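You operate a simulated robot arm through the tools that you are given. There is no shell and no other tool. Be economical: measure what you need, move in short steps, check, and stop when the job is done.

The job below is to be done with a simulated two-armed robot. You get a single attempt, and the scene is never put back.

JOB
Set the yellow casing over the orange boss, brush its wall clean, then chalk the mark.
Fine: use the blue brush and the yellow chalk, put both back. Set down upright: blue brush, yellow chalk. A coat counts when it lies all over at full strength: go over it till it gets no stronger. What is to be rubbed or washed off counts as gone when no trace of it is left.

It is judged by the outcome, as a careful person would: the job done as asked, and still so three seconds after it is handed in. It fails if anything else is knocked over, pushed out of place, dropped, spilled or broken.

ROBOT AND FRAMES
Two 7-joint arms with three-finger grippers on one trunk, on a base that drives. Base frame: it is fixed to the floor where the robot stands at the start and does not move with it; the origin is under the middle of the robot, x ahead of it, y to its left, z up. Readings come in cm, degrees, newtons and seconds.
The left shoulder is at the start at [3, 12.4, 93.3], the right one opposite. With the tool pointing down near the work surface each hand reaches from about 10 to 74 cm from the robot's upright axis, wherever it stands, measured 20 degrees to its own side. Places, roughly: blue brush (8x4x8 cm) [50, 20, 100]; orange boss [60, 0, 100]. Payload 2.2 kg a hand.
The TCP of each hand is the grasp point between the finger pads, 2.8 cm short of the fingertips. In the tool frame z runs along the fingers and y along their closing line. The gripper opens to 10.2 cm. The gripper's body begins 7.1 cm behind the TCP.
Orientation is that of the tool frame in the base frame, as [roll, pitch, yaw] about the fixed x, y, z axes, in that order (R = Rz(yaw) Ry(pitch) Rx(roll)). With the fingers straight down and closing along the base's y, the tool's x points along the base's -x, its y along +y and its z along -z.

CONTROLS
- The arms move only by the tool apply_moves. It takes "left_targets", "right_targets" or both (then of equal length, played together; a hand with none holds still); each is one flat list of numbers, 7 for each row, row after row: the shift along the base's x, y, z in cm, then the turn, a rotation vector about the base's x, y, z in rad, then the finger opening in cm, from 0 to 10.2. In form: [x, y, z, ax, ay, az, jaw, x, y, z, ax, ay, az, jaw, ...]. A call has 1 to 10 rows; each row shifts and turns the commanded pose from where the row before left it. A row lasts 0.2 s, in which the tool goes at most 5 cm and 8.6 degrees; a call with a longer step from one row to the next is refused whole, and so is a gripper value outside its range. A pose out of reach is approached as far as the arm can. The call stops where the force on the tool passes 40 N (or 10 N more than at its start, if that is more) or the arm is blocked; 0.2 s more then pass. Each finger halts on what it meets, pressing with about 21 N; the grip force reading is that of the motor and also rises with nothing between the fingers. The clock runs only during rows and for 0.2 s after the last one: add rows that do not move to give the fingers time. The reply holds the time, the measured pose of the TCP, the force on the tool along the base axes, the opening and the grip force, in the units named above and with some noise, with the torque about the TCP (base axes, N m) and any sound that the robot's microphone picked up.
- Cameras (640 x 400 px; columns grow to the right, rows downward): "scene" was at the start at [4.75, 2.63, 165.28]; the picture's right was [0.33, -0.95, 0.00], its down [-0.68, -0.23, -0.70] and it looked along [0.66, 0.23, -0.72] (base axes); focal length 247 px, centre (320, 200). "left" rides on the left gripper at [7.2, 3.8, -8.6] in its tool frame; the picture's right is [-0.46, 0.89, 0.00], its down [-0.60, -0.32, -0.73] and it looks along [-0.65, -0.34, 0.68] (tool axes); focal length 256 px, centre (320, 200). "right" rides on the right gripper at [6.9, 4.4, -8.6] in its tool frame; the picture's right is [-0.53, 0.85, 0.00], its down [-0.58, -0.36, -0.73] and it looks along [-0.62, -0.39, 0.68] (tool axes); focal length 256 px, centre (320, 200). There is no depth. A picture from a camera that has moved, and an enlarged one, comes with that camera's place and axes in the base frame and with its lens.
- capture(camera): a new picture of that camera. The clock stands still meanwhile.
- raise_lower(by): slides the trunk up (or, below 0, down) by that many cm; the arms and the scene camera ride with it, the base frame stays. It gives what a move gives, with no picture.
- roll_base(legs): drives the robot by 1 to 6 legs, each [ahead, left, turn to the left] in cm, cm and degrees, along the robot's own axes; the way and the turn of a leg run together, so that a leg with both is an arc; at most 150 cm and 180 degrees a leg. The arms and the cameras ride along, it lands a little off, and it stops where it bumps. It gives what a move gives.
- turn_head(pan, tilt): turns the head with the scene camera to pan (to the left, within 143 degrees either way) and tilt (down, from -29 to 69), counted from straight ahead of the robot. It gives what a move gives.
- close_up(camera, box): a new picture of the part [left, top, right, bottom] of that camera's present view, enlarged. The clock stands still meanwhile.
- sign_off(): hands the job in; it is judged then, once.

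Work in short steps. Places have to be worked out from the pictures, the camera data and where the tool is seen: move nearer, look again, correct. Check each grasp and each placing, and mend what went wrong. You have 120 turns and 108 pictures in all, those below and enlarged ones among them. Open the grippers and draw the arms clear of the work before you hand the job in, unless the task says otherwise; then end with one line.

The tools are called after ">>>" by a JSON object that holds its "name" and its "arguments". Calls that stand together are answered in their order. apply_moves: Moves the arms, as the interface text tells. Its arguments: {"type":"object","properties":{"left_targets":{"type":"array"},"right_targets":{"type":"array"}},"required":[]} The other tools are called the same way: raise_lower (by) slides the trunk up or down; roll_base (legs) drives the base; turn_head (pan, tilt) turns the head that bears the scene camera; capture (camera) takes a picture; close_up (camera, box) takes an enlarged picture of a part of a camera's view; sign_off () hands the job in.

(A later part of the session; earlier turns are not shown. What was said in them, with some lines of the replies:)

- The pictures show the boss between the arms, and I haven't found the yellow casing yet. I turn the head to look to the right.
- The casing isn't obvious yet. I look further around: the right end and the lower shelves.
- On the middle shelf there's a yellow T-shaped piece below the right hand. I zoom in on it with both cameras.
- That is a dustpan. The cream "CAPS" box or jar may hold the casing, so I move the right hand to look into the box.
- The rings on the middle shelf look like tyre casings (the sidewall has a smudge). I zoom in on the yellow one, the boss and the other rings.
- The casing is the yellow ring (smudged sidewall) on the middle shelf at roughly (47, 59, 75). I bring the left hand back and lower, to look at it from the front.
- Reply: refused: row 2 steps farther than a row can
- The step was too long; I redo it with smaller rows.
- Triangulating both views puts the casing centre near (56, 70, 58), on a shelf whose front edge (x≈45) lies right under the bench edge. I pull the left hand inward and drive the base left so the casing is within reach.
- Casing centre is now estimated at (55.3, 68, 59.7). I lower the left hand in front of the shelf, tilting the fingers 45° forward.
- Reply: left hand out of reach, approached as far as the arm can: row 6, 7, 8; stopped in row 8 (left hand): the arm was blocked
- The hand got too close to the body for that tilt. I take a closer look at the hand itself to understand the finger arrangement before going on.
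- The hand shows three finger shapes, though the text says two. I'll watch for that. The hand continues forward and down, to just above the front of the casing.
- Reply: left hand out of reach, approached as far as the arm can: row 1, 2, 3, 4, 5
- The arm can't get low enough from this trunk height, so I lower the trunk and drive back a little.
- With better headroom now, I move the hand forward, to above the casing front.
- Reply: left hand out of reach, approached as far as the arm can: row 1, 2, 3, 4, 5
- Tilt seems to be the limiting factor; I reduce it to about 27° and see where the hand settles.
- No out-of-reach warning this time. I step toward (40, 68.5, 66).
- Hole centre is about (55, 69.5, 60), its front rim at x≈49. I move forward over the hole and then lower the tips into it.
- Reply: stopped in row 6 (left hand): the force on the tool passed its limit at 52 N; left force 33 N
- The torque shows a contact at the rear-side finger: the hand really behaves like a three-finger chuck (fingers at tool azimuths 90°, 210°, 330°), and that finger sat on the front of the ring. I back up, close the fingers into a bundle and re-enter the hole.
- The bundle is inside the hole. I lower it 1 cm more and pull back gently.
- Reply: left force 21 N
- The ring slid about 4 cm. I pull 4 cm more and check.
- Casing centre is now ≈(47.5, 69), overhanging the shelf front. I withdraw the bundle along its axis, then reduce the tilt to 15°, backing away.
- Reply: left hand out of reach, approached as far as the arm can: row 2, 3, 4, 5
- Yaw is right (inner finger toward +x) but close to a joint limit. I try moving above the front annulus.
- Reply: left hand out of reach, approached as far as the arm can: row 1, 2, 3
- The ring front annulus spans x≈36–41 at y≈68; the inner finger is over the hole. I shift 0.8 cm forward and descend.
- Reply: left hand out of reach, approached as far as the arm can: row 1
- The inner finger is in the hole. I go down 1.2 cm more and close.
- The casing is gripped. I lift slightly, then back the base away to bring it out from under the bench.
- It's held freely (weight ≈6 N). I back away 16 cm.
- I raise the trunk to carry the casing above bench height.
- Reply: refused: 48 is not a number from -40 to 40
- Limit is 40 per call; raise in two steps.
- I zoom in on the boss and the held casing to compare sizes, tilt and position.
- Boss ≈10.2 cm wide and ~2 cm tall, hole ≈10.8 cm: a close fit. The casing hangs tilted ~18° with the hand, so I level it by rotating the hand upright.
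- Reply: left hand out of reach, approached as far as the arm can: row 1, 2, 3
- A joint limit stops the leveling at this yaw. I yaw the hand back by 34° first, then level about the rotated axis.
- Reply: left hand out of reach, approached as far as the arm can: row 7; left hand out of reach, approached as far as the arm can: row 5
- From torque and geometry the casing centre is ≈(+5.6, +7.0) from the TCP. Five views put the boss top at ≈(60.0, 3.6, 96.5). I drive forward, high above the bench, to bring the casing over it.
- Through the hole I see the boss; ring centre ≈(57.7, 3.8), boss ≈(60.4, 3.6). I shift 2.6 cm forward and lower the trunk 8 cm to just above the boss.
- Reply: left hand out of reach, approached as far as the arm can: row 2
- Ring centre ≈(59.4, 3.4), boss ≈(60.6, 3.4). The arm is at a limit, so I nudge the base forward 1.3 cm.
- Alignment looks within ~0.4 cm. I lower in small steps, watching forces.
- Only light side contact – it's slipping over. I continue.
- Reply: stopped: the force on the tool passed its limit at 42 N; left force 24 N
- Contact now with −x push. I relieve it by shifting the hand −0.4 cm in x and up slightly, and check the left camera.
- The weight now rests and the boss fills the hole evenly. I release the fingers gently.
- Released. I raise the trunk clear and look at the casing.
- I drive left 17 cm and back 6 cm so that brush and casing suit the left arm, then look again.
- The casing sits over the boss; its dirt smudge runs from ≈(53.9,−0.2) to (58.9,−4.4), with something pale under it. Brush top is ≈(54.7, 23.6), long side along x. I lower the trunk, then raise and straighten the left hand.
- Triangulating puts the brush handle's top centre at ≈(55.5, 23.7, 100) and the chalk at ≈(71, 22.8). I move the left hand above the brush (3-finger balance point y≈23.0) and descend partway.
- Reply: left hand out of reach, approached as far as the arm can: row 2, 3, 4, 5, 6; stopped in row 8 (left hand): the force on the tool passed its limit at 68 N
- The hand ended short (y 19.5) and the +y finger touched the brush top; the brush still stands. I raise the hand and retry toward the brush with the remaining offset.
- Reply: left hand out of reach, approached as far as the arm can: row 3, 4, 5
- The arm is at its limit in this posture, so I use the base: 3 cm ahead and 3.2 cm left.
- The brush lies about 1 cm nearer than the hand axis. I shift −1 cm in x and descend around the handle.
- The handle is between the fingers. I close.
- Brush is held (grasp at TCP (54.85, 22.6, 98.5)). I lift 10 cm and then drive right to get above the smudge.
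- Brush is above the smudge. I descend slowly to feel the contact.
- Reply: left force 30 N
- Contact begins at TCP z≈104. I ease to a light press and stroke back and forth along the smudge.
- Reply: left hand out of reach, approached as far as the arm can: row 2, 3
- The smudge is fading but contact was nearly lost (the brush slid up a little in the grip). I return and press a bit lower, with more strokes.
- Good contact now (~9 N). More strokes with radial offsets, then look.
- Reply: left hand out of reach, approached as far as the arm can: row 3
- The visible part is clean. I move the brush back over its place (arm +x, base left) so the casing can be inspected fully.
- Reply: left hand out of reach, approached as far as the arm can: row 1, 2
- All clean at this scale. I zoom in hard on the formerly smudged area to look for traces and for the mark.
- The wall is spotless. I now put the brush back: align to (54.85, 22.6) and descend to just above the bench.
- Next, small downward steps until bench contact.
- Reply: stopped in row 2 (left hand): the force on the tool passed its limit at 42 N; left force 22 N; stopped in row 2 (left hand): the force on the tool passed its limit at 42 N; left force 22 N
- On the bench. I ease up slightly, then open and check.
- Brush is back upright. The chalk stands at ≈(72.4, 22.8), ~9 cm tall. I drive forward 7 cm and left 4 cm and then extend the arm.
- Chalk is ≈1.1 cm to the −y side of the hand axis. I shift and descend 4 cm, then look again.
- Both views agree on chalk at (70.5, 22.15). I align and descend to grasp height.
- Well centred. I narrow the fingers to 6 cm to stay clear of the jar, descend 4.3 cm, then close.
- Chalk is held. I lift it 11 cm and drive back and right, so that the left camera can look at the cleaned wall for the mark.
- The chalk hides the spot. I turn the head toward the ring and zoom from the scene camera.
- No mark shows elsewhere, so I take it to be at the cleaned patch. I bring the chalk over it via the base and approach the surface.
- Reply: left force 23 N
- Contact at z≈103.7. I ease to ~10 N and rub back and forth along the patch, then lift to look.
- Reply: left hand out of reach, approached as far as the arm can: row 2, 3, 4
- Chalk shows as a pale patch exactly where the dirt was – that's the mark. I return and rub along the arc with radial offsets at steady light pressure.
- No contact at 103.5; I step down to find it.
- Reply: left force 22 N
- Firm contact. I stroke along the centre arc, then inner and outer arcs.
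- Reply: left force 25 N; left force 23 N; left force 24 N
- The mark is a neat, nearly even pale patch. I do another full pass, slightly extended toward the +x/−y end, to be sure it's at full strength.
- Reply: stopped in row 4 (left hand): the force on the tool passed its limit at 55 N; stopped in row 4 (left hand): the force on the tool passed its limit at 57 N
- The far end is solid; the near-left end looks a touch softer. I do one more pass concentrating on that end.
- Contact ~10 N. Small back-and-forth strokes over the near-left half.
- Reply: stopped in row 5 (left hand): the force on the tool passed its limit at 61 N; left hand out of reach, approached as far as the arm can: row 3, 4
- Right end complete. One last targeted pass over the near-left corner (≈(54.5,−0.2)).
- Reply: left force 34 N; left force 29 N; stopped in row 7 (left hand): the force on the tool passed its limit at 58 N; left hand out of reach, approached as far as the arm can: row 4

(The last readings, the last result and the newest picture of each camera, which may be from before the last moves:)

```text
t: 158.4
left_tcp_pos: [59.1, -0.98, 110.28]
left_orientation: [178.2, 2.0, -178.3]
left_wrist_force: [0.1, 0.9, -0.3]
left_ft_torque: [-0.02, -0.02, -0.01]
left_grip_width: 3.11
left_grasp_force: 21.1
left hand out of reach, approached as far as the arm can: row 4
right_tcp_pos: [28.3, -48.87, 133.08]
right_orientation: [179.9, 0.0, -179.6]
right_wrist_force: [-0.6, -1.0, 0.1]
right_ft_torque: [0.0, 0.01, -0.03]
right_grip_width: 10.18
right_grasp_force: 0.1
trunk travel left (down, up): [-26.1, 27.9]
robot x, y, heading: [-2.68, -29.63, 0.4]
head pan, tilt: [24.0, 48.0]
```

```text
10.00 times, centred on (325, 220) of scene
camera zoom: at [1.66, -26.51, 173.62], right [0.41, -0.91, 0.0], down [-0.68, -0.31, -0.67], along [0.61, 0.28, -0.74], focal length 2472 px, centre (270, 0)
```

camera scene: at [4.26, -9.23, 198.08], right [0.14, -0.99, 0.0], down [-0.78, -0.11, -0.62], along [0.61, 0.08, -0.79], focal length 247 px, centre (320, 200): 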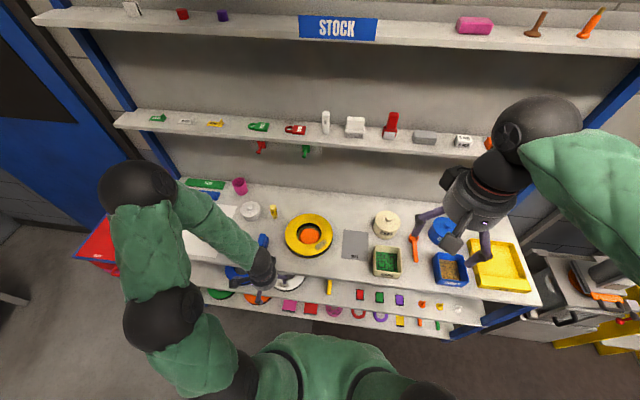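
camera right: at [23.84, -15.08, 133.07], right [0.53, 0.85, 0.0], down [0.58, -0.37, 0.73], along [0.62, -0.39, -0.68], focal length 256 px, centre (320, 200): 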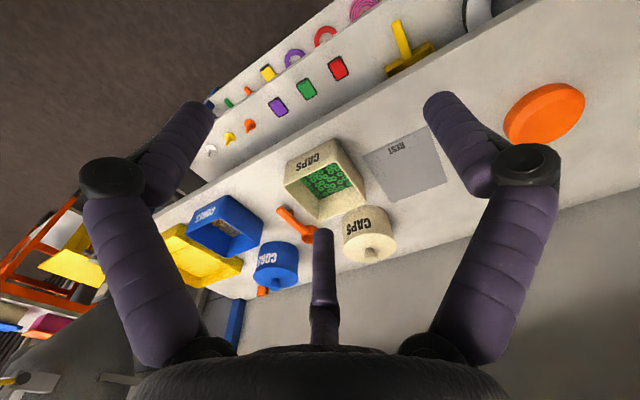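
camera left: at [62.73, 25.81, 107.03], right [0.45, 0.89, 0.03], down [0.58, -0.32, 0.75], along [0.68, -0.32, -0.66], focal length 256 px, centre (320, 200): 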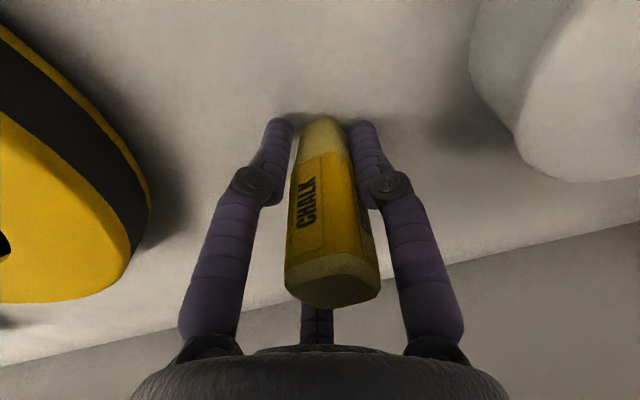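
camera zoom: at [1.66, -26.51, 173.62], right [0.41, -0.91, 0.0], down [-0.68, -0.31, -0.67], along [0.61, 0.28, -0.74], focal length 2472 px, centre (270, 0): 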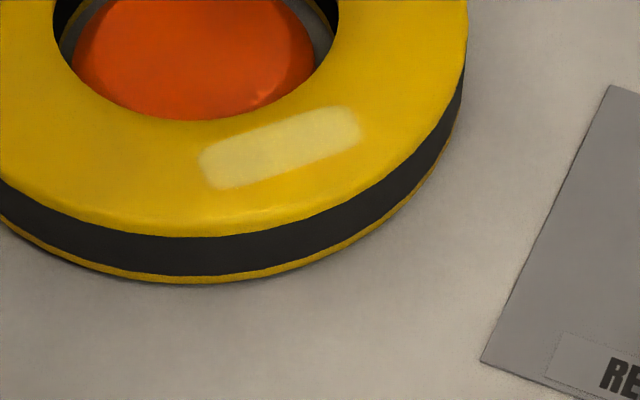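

The mark is now an even, fully saturated patch. I drive back to the chalk's original place at (70.4, 22.3).

>>> {"name": "roll_base", "arguments": {"legs": [[11.3, 23.3, 0]]}}

>>> {"name": "capture", "arguments": {"camera": "left"}}

```text
t: 160.2
left_tcp_pos: [70.57, 22.02, 110.34]
left_orientation: [178.3, 1.8, -178.4]
left_wrist_force: [-0.2, 0.0, -0.8]
left_ft_torque: [-0.04, 0.03, 0.01]
left_grip_width: 3.11
left_grasp_force: 21.2
right_tcp_pos: [39.58, -25.81, 132.99]
right_orientation: [179.9, -0.1, -179.8]
right_wrist_force: [-0.2, 1.0, 0.1]
right_ft_torque: [-0.06, 0.02, 0.0]
right_grip_width: 10.19
right_grasp_force: 0.1
trunk travel left (down, up): [-26.1, 27.9]
robot x, y, heading: [8.26, -6.71, 0.4]
head pan, tilt: [24.0, 48.0]
```

```text
10 pictures are left
camera left: at [62.83, 25.39, 118.77], right [0.44, 0.9, 0.04], down [0.59, -0.32, 0.74], along [0.68, -0.3, -0.67], focal length 256 px, centre (320, 200)
```

left: 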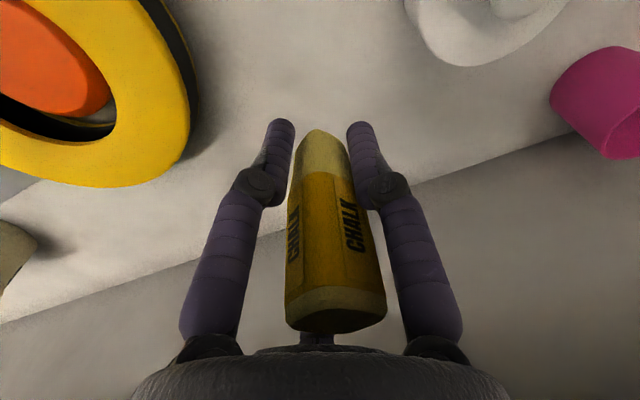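

Chalk hangs straight. I correct the small tilt and descend to just above the bench.

>>> {"name": "apply_moves", "arguments": {"left_targets": [-0.15, 0.25, -3, -0.015, 0, 0, 0, 0, 0, -3, 0, 0, 0, 0, 0, 0, -3, 0, 0, 0, 0, 0, 0, -2, 0, 0, 0, 0]}}

>>> {"name": "apply_moves", "arguments": {"left_targets": [0, 0, -0.4, 0, 0, 0, 0, 0, 0, -0.3, 0, 0, 0, 0]}}

>>> {"name": "apply_moves", "arguments": {"left_targets": [0, 0, -0.2, 0, 0, 0, 0]}}

```text
t: 161.2
left_tcp_pos: [70.37, 22.16, 99.09]
left_orientation: [179.3, 1.9, -178.5]
left_wrist_force: [0.0, -0.2, 0.2]
left_ft_torque: [-0.03, 0.04, -0.02]
left_grip_width: 3.1
left_grasp_force: 20.9
right_tcp_pos: [39.58, -25.91, 132.96]
right_orientation: [179.8, 0.0, -179.8]
right_wrist_force: [0.5, 0.4, -0.7]
right_ft_torque: [0.03, 0.01, -0.01]
right_grip_width: 10.21
right_grasp_force: 0.0
trunk travel left (down, up): [-26.1, 27.9]
robot x, y, heading: [8.4, -6.58, 0.4]
head pan, tilt: [24.0, 48.0]
```

```text
t: 161.8
left_tcp_pos: [70.36, 22.12, 98.67]
left_orientation: [179.1, 1.9, -178.3]
left_wrist_force: [-0.3, -0.3, -0.8]
left_ft_torque: [0.0, 0.02, 0.01]
left_grip_width: 3.1
left_grasp_force: 21.4
right_tcp_pos: [39.53, -25.91, 132.97]
right_orientation: [179.9, 0.1, -179.9]
right_wrist_force: [-0.3, 0.2, 0.0]
right_ft_torque: [0.0, 0.01, 0.02]
right_grip_width: 10.2
right_grasp_force: 0.1
trunk travel left (down, up): [-26.1, 27.9]
robot x, y, heading: [8.39, -6.83, 0.2]
head pan, tilt: [24.0, 48.0]
```

```text
t: 162.2
left_tcp_pos: [70.37, 22.11, 98.49]
left_orientation: [179.1, 1.9, -178.3]
left_wrist_force: [0.3, -0.6, -0.5]
left_ft_torque: [0.01, -0.01, -0.01]
left_grip_width: 3.11
left_grasp_force: 21.0
right_tcp_pos: [39.57, -25.99, 132.81]
right_orientation: [179.9, 0.1, -179.8]
right_wrist_force: [0.7, -0.3, 0.5]
right_ft_torque: [-0.02, 0.02, -0.03]
right_grip_width: 10.18
right_grasp_force: 0.1
trunk travel left (down, up): [-26.1, 27.9]
robot x, y, heading: [8.6, -6.41, 0.1]
head pan, tilt: [24.0, 48.0]
```

>>> {"name": "apply_moves", "arguments": {"left_targets": [0, 0, -0.25, 0, 0, 0, 0]}}

>>> {"name": "apply_moves", "arguments": {"left_targets": [0, 0, -0.2, 0, 0, 0, 0]}}

>>> {"name": "apply_moves", "arguments": {"left_targets": [0, 0, -0.15, 0, 0, 0, 0]}}

```text
t: 162.7
left_tcp_pos: [70.29, 22.16, 98.1]
left_orientation: [179.1, 1.9, -178.4]
left_wrist_force: [0.2, 0.7, -0.2]
left_ft_torque: [0.01, 0.0, -0.02]
left_grip_width: 3.12
left_grasp_force: 21.2
right_tcp_pos: [39.48, -25.9, 132.94]
right_orientation: [180.0, 0.0, -179.8]
right_wrist_force: [0.6, 0.6, 0.0]
right_ft_torque: [0.0, -0.03, 0.01]
right_grip_width: 10.18
right_grasp_force: 0.2
trunk travel left (down, up): [-26.1, 27.9]
robot x, y, heading: [8.87, -6.24, 0.6]
head pan, tilt: [24.0, 48.0]
```

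```text
t: 163.1
left_tcp_pos: [70.27, 22.19, 98.03]
left_orientation: [179.1, 1.9, -178.3]
left_wrist_force: [0.1, 0.1, -0.6]
left_ft_torque: [-0.02, -0.02, 0.02]
left_grip_width: 3.1
left_grasp_force: 20.9
right_tcp_pos: [39.6, -25.95, 133.03]
right_orientation: [179.9, -0.1, -179.8]
right_wrist_force: [-0.1, -0.5, 0.0]
right_ft_torque: [-0.01, 0.01, -0.02]
right_grip_width: 10.21
right_grasp_force: 0.1
trunk travel left (down, up): [-26.1, 27.9]
robot x, y, heading: [8.64, -6.55, 0.2]
head pan, tilt: [24.0, 48.0]
```

```text
t: 163.4
left_tcp_pos: [70.29, 22.17, 97.8]
left_orientation: [179.2, 1.8, -178.4]
left_wrist_force: [-0.2, -0.7, 1.9]
left_ft_torque: [0.0, 0.09, 0.01]
left_grip_width: 3.12
left_grasp_force: 21.6
right_tcp_pos: [39.55, -25.87, 133.04]
right_orientation: [179.9, 0.1, -179.8]
right_wrist_force: [0.1, -0.2, -0.4]
right_ft_torque: [0.0, 0.01, -0.01]
right_grip_width: 10.22
right_grasp_force: 0.0
trunk travel left (down, up): [-26.1, 27.9]
robot x, y, heading: [8.7, -6.63, 0.0]
head pan, tilt: [24.0, 48.0]
```

Light contact (≈2–3 N). I open the fingers slowly and look.

>>> {"name": "apply_moves", "arguments": {"left_targets": [0, 0, -0.05, 0, 0, 0, 0, 0, 0, 0, 0, 0, 0, 3.4, 0, 0, 0, 0, 0, 0, 4, 0, 0, 0, 0, 0, 0, 5.2, 0, 0, 0, 0, 0, 0, 6.5, 0, 0, 0, 0, 0, 0, 6.5]}}

>>> {"name": "capture", "arguments": {"camera": "left"}}

```text
t: 164.8
left_tcp_pos: [70.23, 22.24, 97.75]
left_orientation: [179.1, 1.9, -178.4]
left_wrist_force: [0.1, -0.1, -0.5]
left_ft_torque: [-0.03, 0.01, 0.0]
left_grip_width: 6.52
left_grasp_force: 0.1
right_tcp_pos: [39.65, -25.88, 133.14]
right_orientation: [179.8, 0.1, -179.7]
right_wrist_force: [0.4, 0.0, 0.1]
right_ft_torque: [-0.04, 0.0, -0.01]
right_grip_width: 10.16
right_grasp_force: 0.0
trunk travel left (down, up): [-26.1, 27.9]
robot x, y, heading: [9.03, -7.0, 0.1]
head pan, tilt: [24.0, 48.0]
```

```text
9 pictures are left
camera left: at [62.62, 25.65, 106.19], right [0.44, 0.9, 0.03], down [0.59, -0.31, 0.75], along [0.68, -0.31, -0.67], focal length 256 px, centre (320, 200)
```

left: 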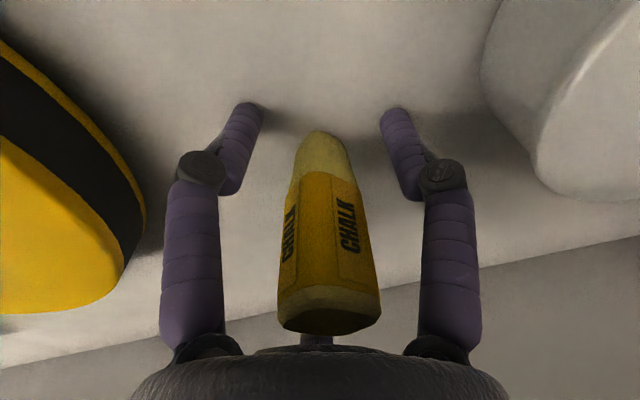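

The chalk stands free. I raise straight up, then back off with the base and check the scene.

>>> {"name": "apply_moves", "arguments": {"left_targets": [0, 0, 2, 0, 0, 0, 6.5, 0, 0, 3, 0, 0, 0, 6.5, 0, 0, 4, 0, 0, 0, 6.5, 0, 0, 4, 0, 0, 0, 6.5, 0, 0, 3, 0, 0, 0, 10.2]}}

>>> {"name": "roll_base", "arguments": {"legs": [[-40, 0, 0]]}}

>>> {"name": "turn_head", "arguments": {"pan": 8, "tilt": 42}}

>>> {"name": "capture", "arguments": {"camera": "scene"}}

```text
t: 166.1
left_tcp_pos: [69.09, 21.43, 112.7]
left_orientation: [179.2, 2.0, -178.3]
left_wrist_force: [0.3, -0.3, -0.3]
left_ft_torque: [-0.03, 0.0, -0.01]
left_grip_width: 10.23
left_grasp_force: 0.0
left hand out of reach, approached as far as the arm can: row 4, 5
right_tcp_pos: [39.5, -25.91, 133.01]
right_orientation: [179.9, 0.1, -179.8]
right_wrist_force: [0.1, -0.4, -0.4]
right_ft_torque: [0.04, -0.02, -0.02]
right_grip_width: 10.23
right_grasp_force: 0.0
trunk travel left (down, up): [-26.1, 27.9]
robot x, y, heading: [8.75, -6.79, 0.4]
head pan, tilt: [24.0, 48.0]
```

```text
t: 168.5
left_tcp_pos: [29.71, 21.17, 112.6]
left_orientation: [179.1, 1.9, -178.5]
left_wrist_force: [-0.7, -0.1, 0.3]
left_ft_torque: [-0.03, 0.0, 0.0]
left_grip_width: 10.21
left_grasp_force: 0.0
right_tcp_pos: [-0.05, -26.06, 133.06]
right_orientation: [179.8, 0.1, -180.0]
right_wrist_force: [-0.2, -0.5, 0.6]
right_ft_torque: [-0.01, -0.01, -0.01]
right_grip_width: 10.17
right_grasp_force: 0.1
trunk travel left (down, up): [-26.1, 27.9]
robot x, y, heading: [-30.46, -6.94, 0.2]
head pan, tilt: [24.0, 48.0]
```

```text
t: 169.3
left_tcp_pos: [29.77, 21.17, 112.49]
left_orientation: [179.1, 1.8, -178.5]
left_wrist_force: [0.1, -0.4, -0.2]
left_ft_torque: [-0.02, 0.04, -0.02]
left_grip_width: 10.18
left_grasp_force: 0.0
right_tcp_pos: [-0.0, -26.06, 132.99]
right_orientation: [179.9, 0.0, -180.0]
right_wrist_force: [-0.5, -0.2, -0.3]
right_ft_torque: [-0.01, -0.05, -0.01]
right_grip_width: 10.21
right_grasp_force: 0.0
trunk travel left (down, up): [-26.1, 27.9]
robot x, y, heading: [-30.72, -6.8, 0.3]
head pan, tilt: [8.0, 42.0]
```

```text
8 pictures are left
camera scene: at [-25.36, -5.59, 174.47], right [0.14, -0.99, 0.0], down [-0.66, -0.09, -0.74], along [0.74, 0.1, -0.67], focal length 247 px, centre (320, 200)
```

scene: 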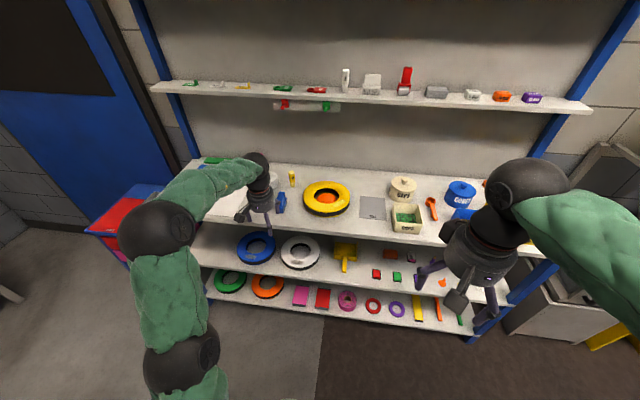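

>>> {"name": "close_up", "arguments": {"camera": "scene", "box": [250, 160, 370, 230]}}

```text
5.33 times, centred on (310, 195) of scene
camera zoom: at [-25.36, -5.59, 174.47], right [0.14, -0.99, 0.0], down [-0.66, -0.09, -0.74], along [0.74, 0.1, -0.67], focal length 1319 px, centre (373, 227)
```

zoom: 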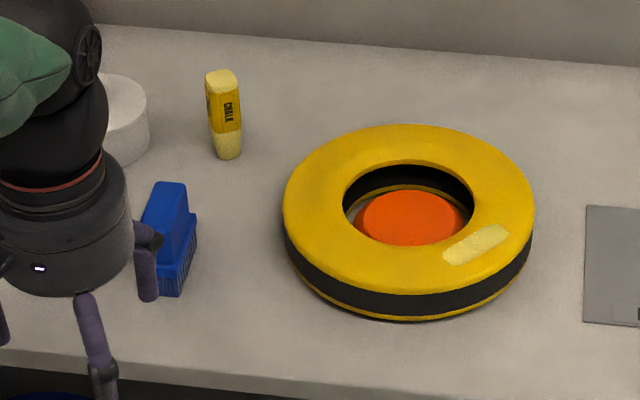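

The casing sits flat around the boss, the wall is clean and the mark is fully chalked. Brush and chalk stand upright in their places and the arms are clear, so I hand in.

>>> {"name": "sign_off", "arguments": {}}

```text
The job is handed in.
```

The yellow casing sits over the orange boss with its wall brushed clean and the mark chalked evenly. The blue brush and yellow chalk are back upright in their places, and the job is handed in. No separate mark was visible on the casing, so I chalked the patch where the dirt had been.
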